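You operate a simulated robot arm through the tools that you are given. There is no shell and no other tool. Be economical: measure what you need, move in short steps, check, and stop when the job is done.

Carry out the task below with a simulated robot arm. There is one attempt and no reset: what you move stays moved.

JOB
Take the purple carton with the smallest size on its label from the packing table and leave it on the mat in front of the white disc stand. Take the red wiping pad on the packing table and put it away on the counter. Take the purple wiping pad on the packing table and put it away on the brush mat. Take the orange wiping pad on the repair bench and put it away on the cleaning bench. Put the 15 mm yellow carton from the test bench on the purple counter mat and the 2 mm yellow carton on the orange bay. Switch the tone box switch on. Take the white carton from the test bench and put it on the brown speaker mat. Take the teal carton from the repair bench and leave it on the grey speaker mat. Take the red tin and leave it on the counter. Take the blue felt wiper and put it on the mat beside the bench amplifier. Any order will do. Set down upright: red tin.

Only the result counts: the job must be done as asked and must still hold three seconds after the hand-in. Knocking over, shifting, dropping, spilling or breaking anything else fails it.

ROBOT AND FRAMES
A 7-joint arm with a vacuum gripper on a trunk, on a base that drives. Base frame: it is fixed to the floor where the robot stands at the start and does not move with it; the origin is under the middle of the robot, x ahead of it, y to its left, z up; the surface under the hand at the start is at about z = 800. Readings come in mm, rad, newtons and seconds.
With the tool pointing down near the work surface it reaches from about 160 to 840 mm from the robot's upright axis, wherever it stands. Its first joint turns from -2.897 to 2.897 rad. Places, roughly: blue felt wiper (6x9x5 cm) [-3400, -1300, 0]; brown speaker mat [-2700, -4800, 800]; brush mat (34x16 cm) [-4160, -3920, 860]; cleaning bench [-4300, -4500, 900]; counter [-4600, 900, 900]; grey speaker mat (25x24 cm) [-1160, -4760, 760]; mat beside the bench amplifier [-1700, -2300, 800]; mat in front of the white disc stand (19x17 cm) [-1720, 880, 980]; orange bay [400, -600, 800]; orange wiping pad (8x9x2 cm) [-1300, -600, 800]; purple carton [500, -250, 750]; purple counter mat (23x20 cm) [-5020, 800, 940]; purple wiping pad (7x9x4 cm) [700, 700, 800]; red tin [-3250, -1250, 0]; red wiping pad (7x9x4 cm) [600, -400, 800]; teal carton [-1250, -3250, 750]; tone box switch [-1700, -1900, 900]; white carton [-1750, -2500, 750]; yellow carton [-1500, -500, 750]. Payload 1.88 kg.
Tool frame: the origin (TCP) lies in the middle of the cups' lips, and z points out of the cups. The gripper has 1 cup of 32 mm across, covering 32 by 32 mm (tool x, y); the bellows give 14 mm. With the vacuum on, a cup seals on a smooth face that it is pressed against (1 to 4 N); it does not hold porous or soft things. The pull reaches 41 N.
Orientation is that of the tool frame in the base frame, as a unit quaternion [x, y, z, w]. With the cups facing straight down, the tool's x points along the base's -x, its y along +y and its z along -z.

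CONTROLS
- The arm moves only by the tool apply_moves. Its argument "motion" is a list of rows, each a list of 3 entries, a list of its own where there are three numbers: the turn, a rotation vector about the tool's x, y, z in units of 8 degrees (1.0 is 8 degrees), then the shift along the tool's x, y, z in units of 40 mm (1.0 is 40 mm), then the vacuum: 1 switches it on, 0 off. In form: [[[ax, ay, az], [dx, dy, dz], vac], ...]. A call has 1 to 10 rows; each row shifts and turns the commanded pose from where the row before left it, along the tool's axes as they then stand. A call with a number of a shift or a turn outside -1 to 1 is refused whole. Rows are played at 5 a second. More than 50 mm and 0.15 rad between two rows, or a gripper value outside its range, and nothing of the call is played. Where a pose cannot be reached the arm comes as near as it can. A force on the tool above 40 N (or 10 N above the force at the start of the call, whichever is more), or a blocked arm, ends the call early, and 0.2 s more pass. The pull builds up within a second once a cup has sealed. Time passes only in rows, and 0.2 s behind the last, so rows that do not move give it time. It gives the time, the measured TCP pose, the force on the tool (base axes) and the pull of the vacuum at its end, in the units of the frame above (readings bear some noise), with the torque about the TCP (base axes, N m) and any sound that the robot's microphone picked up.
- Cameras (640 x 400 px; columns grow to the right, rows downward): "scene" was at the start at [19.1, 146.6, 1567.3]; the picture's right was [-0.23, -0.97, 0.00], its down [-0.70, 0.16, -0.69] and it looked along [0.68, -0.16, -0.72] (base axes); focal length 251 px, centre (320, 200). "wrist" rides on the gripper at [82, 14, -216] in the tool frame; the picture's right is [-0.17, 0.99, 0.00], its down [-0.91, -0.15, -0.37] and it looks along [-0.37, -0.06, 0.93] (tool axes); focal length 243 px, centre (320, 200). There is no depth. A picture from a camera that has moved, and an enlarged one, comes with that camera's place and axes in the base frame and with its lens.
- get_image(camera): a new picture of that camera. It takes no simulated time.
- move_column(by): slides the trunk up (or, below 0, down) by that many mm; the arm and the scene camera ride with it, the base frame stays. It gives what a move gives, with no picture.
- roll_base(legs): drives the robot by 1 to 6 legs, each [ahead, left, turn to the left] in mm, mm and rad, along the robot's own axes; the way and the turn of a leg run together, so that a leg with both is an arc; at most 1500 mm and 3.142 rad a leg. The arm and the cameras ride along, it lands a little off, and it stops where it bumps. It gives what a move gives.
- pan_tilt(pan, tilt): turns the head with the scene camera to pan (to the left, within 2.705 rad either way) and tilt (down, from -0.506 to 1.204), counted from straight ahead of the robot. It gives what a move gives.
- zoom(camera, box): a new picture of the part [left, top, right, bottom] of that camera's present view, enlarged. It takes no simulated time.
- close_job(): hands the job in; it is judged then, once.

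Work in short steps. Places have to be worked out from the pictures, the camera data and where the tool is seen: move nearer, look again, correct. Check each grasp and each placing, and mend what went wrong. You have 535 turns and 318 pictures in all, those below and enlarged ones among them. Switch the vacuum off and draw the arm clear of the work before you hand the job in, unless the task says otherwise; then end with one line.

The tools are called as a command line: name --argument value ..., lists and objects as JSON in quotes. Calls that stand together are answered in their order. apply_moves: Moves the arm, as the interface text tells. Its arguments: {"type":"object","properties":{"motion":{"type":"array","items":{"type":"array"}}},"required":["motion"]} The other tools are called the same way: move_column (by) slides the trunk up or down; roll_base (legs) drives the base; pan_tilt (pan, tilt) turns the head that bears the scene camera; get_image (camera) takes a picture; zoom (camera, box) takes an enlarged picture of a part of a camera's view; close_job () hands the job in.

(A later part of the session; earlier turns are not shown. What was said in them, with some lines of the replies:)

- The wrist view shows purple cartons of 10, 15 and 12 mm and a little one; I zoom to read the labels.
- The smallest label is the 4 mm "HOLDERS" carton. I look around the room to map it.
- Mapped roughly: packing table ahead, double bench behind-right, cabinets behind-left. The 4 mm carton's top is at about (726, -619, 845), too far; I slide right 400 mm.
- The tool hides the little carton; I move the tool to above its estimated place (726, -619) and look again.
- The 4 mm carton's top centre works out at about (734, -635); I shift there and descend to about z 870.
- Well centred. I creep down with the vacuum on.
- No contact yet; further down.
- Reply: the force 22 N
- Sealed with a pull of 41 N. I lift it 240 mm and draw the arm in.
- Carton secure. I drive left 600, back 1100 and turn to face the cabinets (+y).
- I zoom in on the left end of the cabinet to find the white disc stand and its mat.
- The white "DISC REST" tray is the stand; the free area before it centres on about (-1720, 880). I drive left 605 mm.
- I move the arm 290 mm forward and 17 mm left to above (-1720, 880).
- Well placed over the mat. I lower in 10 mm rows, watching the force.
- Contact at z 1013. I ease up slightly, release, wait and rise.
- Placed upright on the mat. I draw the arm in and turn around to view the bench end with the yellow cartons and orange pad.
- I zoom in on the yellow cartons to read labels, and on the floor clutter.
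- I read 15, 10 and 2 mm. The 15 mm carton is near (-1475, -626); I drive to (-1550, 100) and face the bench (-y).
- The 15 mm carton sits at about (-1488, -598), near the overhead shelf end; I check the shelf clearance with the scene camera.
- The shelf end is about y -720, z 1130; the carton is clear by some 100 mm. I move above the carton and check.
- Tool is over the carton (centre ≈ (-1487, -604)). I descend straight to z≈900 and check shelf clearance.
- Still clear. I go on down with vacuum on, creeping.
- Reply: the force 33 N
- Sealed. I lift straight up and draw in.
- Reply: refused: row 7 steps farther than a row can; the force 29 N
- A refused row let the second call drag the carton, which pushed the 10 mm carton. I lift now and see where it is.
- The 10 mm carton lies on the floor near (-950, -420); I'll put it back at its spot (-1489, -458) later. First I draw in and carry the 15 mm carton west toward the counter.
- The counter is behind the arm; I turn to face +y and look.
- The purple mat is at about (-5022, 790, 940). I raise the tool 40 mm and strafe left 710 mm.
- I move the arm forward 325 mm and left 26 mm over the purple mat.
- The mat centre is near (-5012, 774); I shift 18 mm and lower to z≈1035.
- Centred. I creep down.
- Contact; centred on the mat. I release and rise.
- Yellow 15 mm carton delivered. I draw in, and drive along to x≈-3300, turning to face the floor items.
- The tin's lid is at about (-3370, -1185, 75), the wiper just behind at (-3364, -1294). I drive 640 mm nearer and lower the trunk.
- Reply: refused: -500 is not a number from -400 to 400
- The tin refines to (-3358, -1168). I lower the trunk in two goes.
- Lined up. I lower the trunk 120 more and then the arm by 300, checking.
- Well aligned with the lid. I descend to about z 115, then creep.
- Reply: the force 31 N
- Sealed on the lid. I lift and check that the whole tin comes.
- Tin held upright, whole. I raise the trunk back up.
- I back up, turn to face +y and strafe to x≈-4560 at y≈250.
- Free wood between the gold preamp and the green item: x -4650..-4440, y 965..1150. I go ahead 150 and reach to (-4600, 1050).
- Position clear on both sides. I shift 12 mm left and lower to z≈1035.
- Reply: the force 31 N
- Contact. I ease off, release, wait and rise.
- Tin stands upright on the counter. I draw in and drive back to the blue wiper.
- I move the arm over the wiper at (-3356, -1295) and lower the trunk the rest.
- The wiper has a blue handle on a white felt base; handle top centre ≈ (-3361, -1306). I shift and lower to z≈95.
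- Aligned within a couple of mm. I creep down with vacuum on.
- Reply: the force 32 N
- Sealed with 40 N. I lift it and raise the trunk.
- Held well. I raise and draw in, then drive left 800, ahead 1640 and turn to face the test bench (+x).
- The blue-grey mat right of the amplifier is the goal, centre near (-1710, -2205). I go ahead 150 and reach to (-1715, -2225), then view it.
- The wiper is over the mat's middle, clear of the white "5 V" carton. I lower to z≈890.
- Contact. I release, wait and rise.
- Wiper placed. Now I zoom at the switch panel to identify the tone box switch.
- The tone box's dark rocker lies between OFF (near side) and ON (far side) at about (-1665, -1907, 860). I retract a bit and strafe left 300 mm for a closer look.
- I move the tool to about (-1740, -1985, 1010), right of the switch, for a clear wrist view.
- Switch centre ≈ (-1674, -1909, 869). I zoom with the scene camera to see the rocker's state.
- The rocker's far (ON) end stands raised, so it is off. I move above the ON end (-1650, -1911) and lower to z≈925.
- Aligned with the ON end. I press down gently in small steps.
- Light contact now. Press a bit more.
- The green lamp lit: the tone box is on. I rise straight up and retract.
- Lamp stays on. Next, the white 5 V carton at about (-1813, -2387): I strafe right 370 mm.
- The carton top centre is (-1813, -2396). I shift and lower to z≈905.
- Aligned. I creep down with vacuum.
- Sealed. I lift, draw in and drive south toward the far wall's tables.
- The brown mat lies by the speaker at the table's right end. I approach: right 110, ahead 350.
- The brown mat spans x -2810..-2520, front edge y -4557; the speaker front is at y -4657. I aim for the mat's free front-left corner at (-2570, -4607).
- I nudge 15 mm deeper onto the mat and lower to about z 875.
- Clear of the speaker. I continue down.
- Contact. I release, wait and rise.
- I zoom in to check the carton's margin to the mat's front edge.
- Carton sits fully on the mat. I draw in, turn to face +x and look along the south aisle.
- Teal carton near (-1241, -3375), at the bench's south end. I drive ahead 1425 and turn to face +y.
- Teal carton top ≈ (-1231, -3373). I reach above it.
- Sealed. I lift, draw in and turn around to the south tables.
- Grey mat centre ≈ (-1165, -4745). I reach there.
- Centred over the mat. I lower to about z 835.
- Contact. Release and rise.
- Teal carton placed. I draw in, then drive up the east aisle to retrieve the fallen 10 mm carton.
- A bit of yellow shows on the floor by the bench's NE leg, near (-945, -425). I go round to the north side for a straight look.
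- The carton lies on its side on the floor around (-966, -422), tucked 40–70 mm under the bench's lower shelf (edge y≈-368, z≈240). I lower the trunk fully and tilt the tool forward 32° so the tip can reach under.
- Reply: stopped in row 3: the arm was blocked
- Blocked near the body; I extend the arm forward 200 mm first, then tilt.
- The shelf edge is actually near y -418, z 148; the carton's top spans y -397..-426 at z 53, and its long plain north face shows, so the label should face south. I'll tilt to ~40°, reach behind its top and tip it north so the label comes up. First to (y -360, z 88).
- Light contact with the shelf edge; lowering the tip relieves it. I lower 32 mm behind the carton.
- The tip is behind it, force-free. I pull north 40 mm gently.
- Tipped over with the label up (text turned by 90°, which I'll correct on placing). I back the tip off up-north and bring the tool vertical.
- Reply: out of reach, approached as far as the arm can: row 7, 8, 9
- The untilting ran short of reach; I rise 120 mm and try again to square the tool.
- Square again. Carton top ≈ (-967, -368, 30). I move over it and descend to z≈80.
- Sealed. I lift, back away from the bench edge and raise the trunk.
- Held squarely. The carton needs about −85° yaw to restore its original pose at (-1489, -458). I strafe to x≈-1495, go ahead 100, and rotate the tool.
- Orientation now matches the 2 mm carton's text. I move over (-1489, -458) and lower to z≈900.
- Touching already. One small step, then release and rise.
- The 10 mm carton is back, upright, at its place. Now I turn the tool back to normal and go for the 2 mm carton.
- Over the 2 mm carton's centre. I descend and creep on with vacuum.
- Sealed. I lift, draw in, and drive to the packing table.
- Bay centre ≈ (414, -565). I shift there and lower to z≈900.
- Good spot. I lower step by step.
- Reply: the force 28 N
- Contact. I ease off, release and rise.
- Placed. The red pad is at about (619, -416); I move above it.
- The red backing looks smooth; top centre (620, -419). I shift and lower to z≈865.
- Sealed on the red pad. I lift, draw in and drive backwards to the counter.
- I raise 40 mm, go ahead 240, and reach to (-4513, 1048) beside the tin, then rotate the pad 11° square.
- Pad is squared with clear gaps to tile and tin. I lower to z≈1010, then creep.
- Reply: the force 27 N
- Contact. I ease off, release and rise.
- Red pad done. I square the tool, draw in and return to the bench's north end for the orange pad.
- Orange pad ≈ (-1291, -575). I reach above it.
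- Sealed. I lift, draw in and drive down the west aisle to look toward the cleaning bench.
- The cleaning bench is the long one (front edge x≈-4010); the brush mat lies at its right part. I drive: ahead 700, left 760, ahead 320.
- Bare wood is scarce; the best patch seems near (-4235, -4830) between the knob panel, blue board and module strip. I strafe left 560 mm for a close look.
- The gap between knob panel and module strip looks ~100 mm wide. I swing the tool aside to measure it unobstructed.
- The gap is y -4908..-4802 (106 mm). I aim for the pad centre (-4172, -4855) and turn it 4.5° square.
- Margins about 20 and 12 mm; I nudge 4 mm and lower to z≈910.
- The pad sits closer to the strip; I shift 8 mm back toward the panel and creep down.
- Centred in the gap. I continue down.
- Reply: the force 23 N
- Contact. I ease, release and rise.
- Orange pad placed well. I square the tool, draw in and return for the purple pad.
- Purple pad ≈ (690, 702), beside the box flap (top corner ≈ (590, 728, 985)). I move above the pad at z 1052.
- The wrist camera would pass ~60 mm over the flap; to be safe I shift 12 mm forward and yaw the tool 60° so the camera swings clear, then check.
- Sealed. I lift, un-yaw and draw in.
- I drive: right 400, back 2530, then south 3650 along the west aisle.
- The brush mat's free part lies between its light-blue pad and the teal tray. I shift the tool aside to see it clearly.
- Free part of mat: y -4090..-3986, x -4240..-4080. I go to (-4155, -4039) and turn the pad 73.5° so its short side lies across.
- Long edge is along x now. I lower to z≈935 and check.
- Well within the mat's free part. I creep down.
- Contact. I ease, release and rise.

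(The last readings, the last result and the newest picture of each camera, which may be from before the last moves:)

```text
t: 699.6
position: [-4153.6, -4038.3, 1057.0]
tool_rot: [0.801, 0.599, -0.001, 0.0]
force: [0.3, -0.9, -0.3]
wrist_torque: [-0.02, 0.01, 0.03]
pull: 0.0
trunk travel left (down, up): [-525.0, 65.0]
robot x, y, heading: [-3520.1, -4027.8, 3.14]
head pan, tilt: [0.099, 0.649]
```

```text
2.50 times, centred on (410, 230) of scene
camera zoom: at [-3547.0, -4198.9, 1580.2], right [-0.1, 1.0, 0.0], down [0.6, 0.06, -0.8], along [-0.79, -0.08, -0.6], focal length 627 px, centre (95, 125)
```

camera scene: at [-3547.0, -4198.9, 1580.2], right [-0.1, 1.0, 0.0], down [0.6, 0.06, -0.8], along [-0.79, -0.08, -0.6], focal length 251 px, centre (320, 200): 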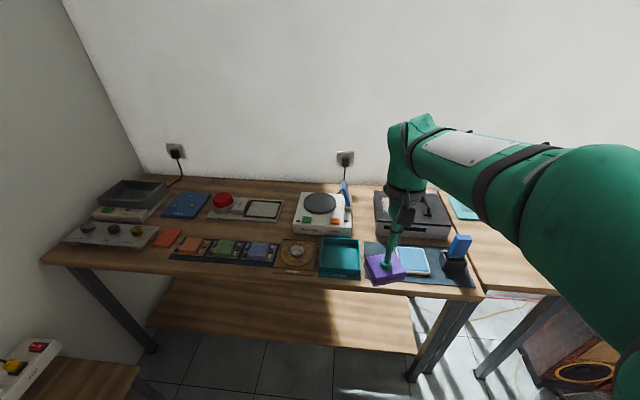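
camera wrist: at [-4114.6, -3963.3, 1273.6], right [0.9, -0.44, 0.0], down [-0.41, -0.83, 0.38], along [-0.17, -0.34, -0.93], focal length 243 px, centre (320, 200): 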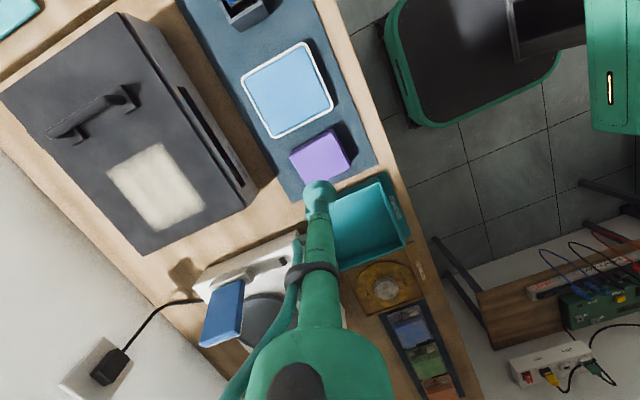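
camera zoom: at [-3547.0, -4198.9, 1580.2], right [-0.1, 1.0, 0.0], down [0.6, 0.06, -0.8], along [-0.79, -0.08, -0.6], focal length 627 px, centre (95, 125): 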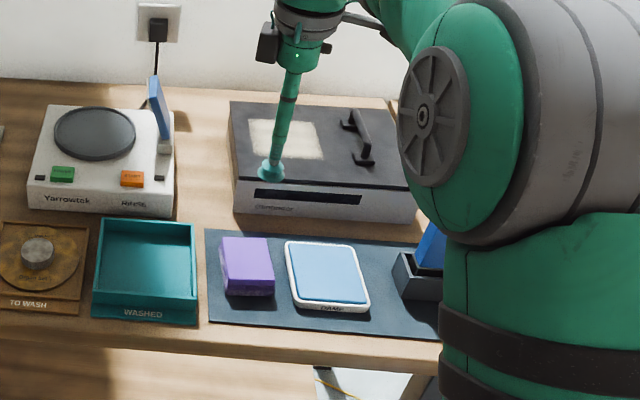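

All items are placed. I draw the arm clear before handing in.

apply_moves --motion '[[[0, 0, 1], [0, 0, 0], 0], [[0, 0, 1], [0, 0, 0], 0], [[0, 0, 1], [0, 0, 0], 0], [[0, 0, 1], [0, 0, 0], 0], [[0, 0, 1], [0, 0, 0], 0], [[0, 0, 1], [0, 0, 0], 0], [[0, 0, 1], [0, 0, 0], 0], [[0, 0, 1], [0, 0, 0], 0], [[0, 0, 1], [0, 0, 0], 0]]'

apply_moves --motion '[[[0, 0, 0], [1, 0, 0], 0], [[0, 0, 0], [1, 0, 0], 0], [[0, 0, 0], [1, 0, 0], 0], [[0, 0, 0], [1, 0, 0], 0], [[0, 0, 0], [1, 0, 0], 0], [[0, 0, 0], [1, 0, 0], 0]]'

roll_base --legs '[[-250, 0, 0]]'

```text
t: 701.6
position: [-4153.4, -4038.8, 1056.7]
tool_rot: [1.0, 0.013, -0.002, 0.0]
force: [-0.6, -0.3, 1.0]
wrist_torque: [-0.02, 0.01, -0.01]
pull: 0.1
trunk travel left (down, up): [-525.0, 65.0]
robot x, y, heading: [-3520.1, -4028.0, 3.139]
head pan, tilt: [0.099, 0.649]
```

```text
t: 703.0
position: [-3912.1, -4033.3, 1055.5]
tool_rot: [1.0, 0.013, -0.002, 0.001]
force: [0.1, 0.4, 0.2]
wrist_torque: [0.0, -0.01, -0.03]
pull: 0.1
trunk travel left (down, up): [-525.0, 65.0]
robot x, y, heading: [-3520.7, -4030.5, 3.139]
head pan, tilt: [0.099, 0.649]
```

```text
t: 704.9
position: [-3661.9, -4032.5, 1056.7]
tool_rot: [1.0, 0.015, -0.002, -0.001]
force: [0.4, -0.6, -0.9]
wrist_torque: [0.0, 0.02, 0.0]
pull: 0.0
trunk travel left (down, up): [-525.0, 65.0]
robot x, y, heading: [-3270.5, -4027.9, -3.14]
head pan, tilt: [0.099, 0.649]
```

The vacuum is off and the arm is clear, so I hand the job in.

close_job

```text
The job is handed in.
```

Every item you listed was put where you asked and the tone box switch is on, but I knocked the 10 mm yellow carton off the test bench onto the floor, which may fail the job. I stood it back upright about 6 mm from its original spot.
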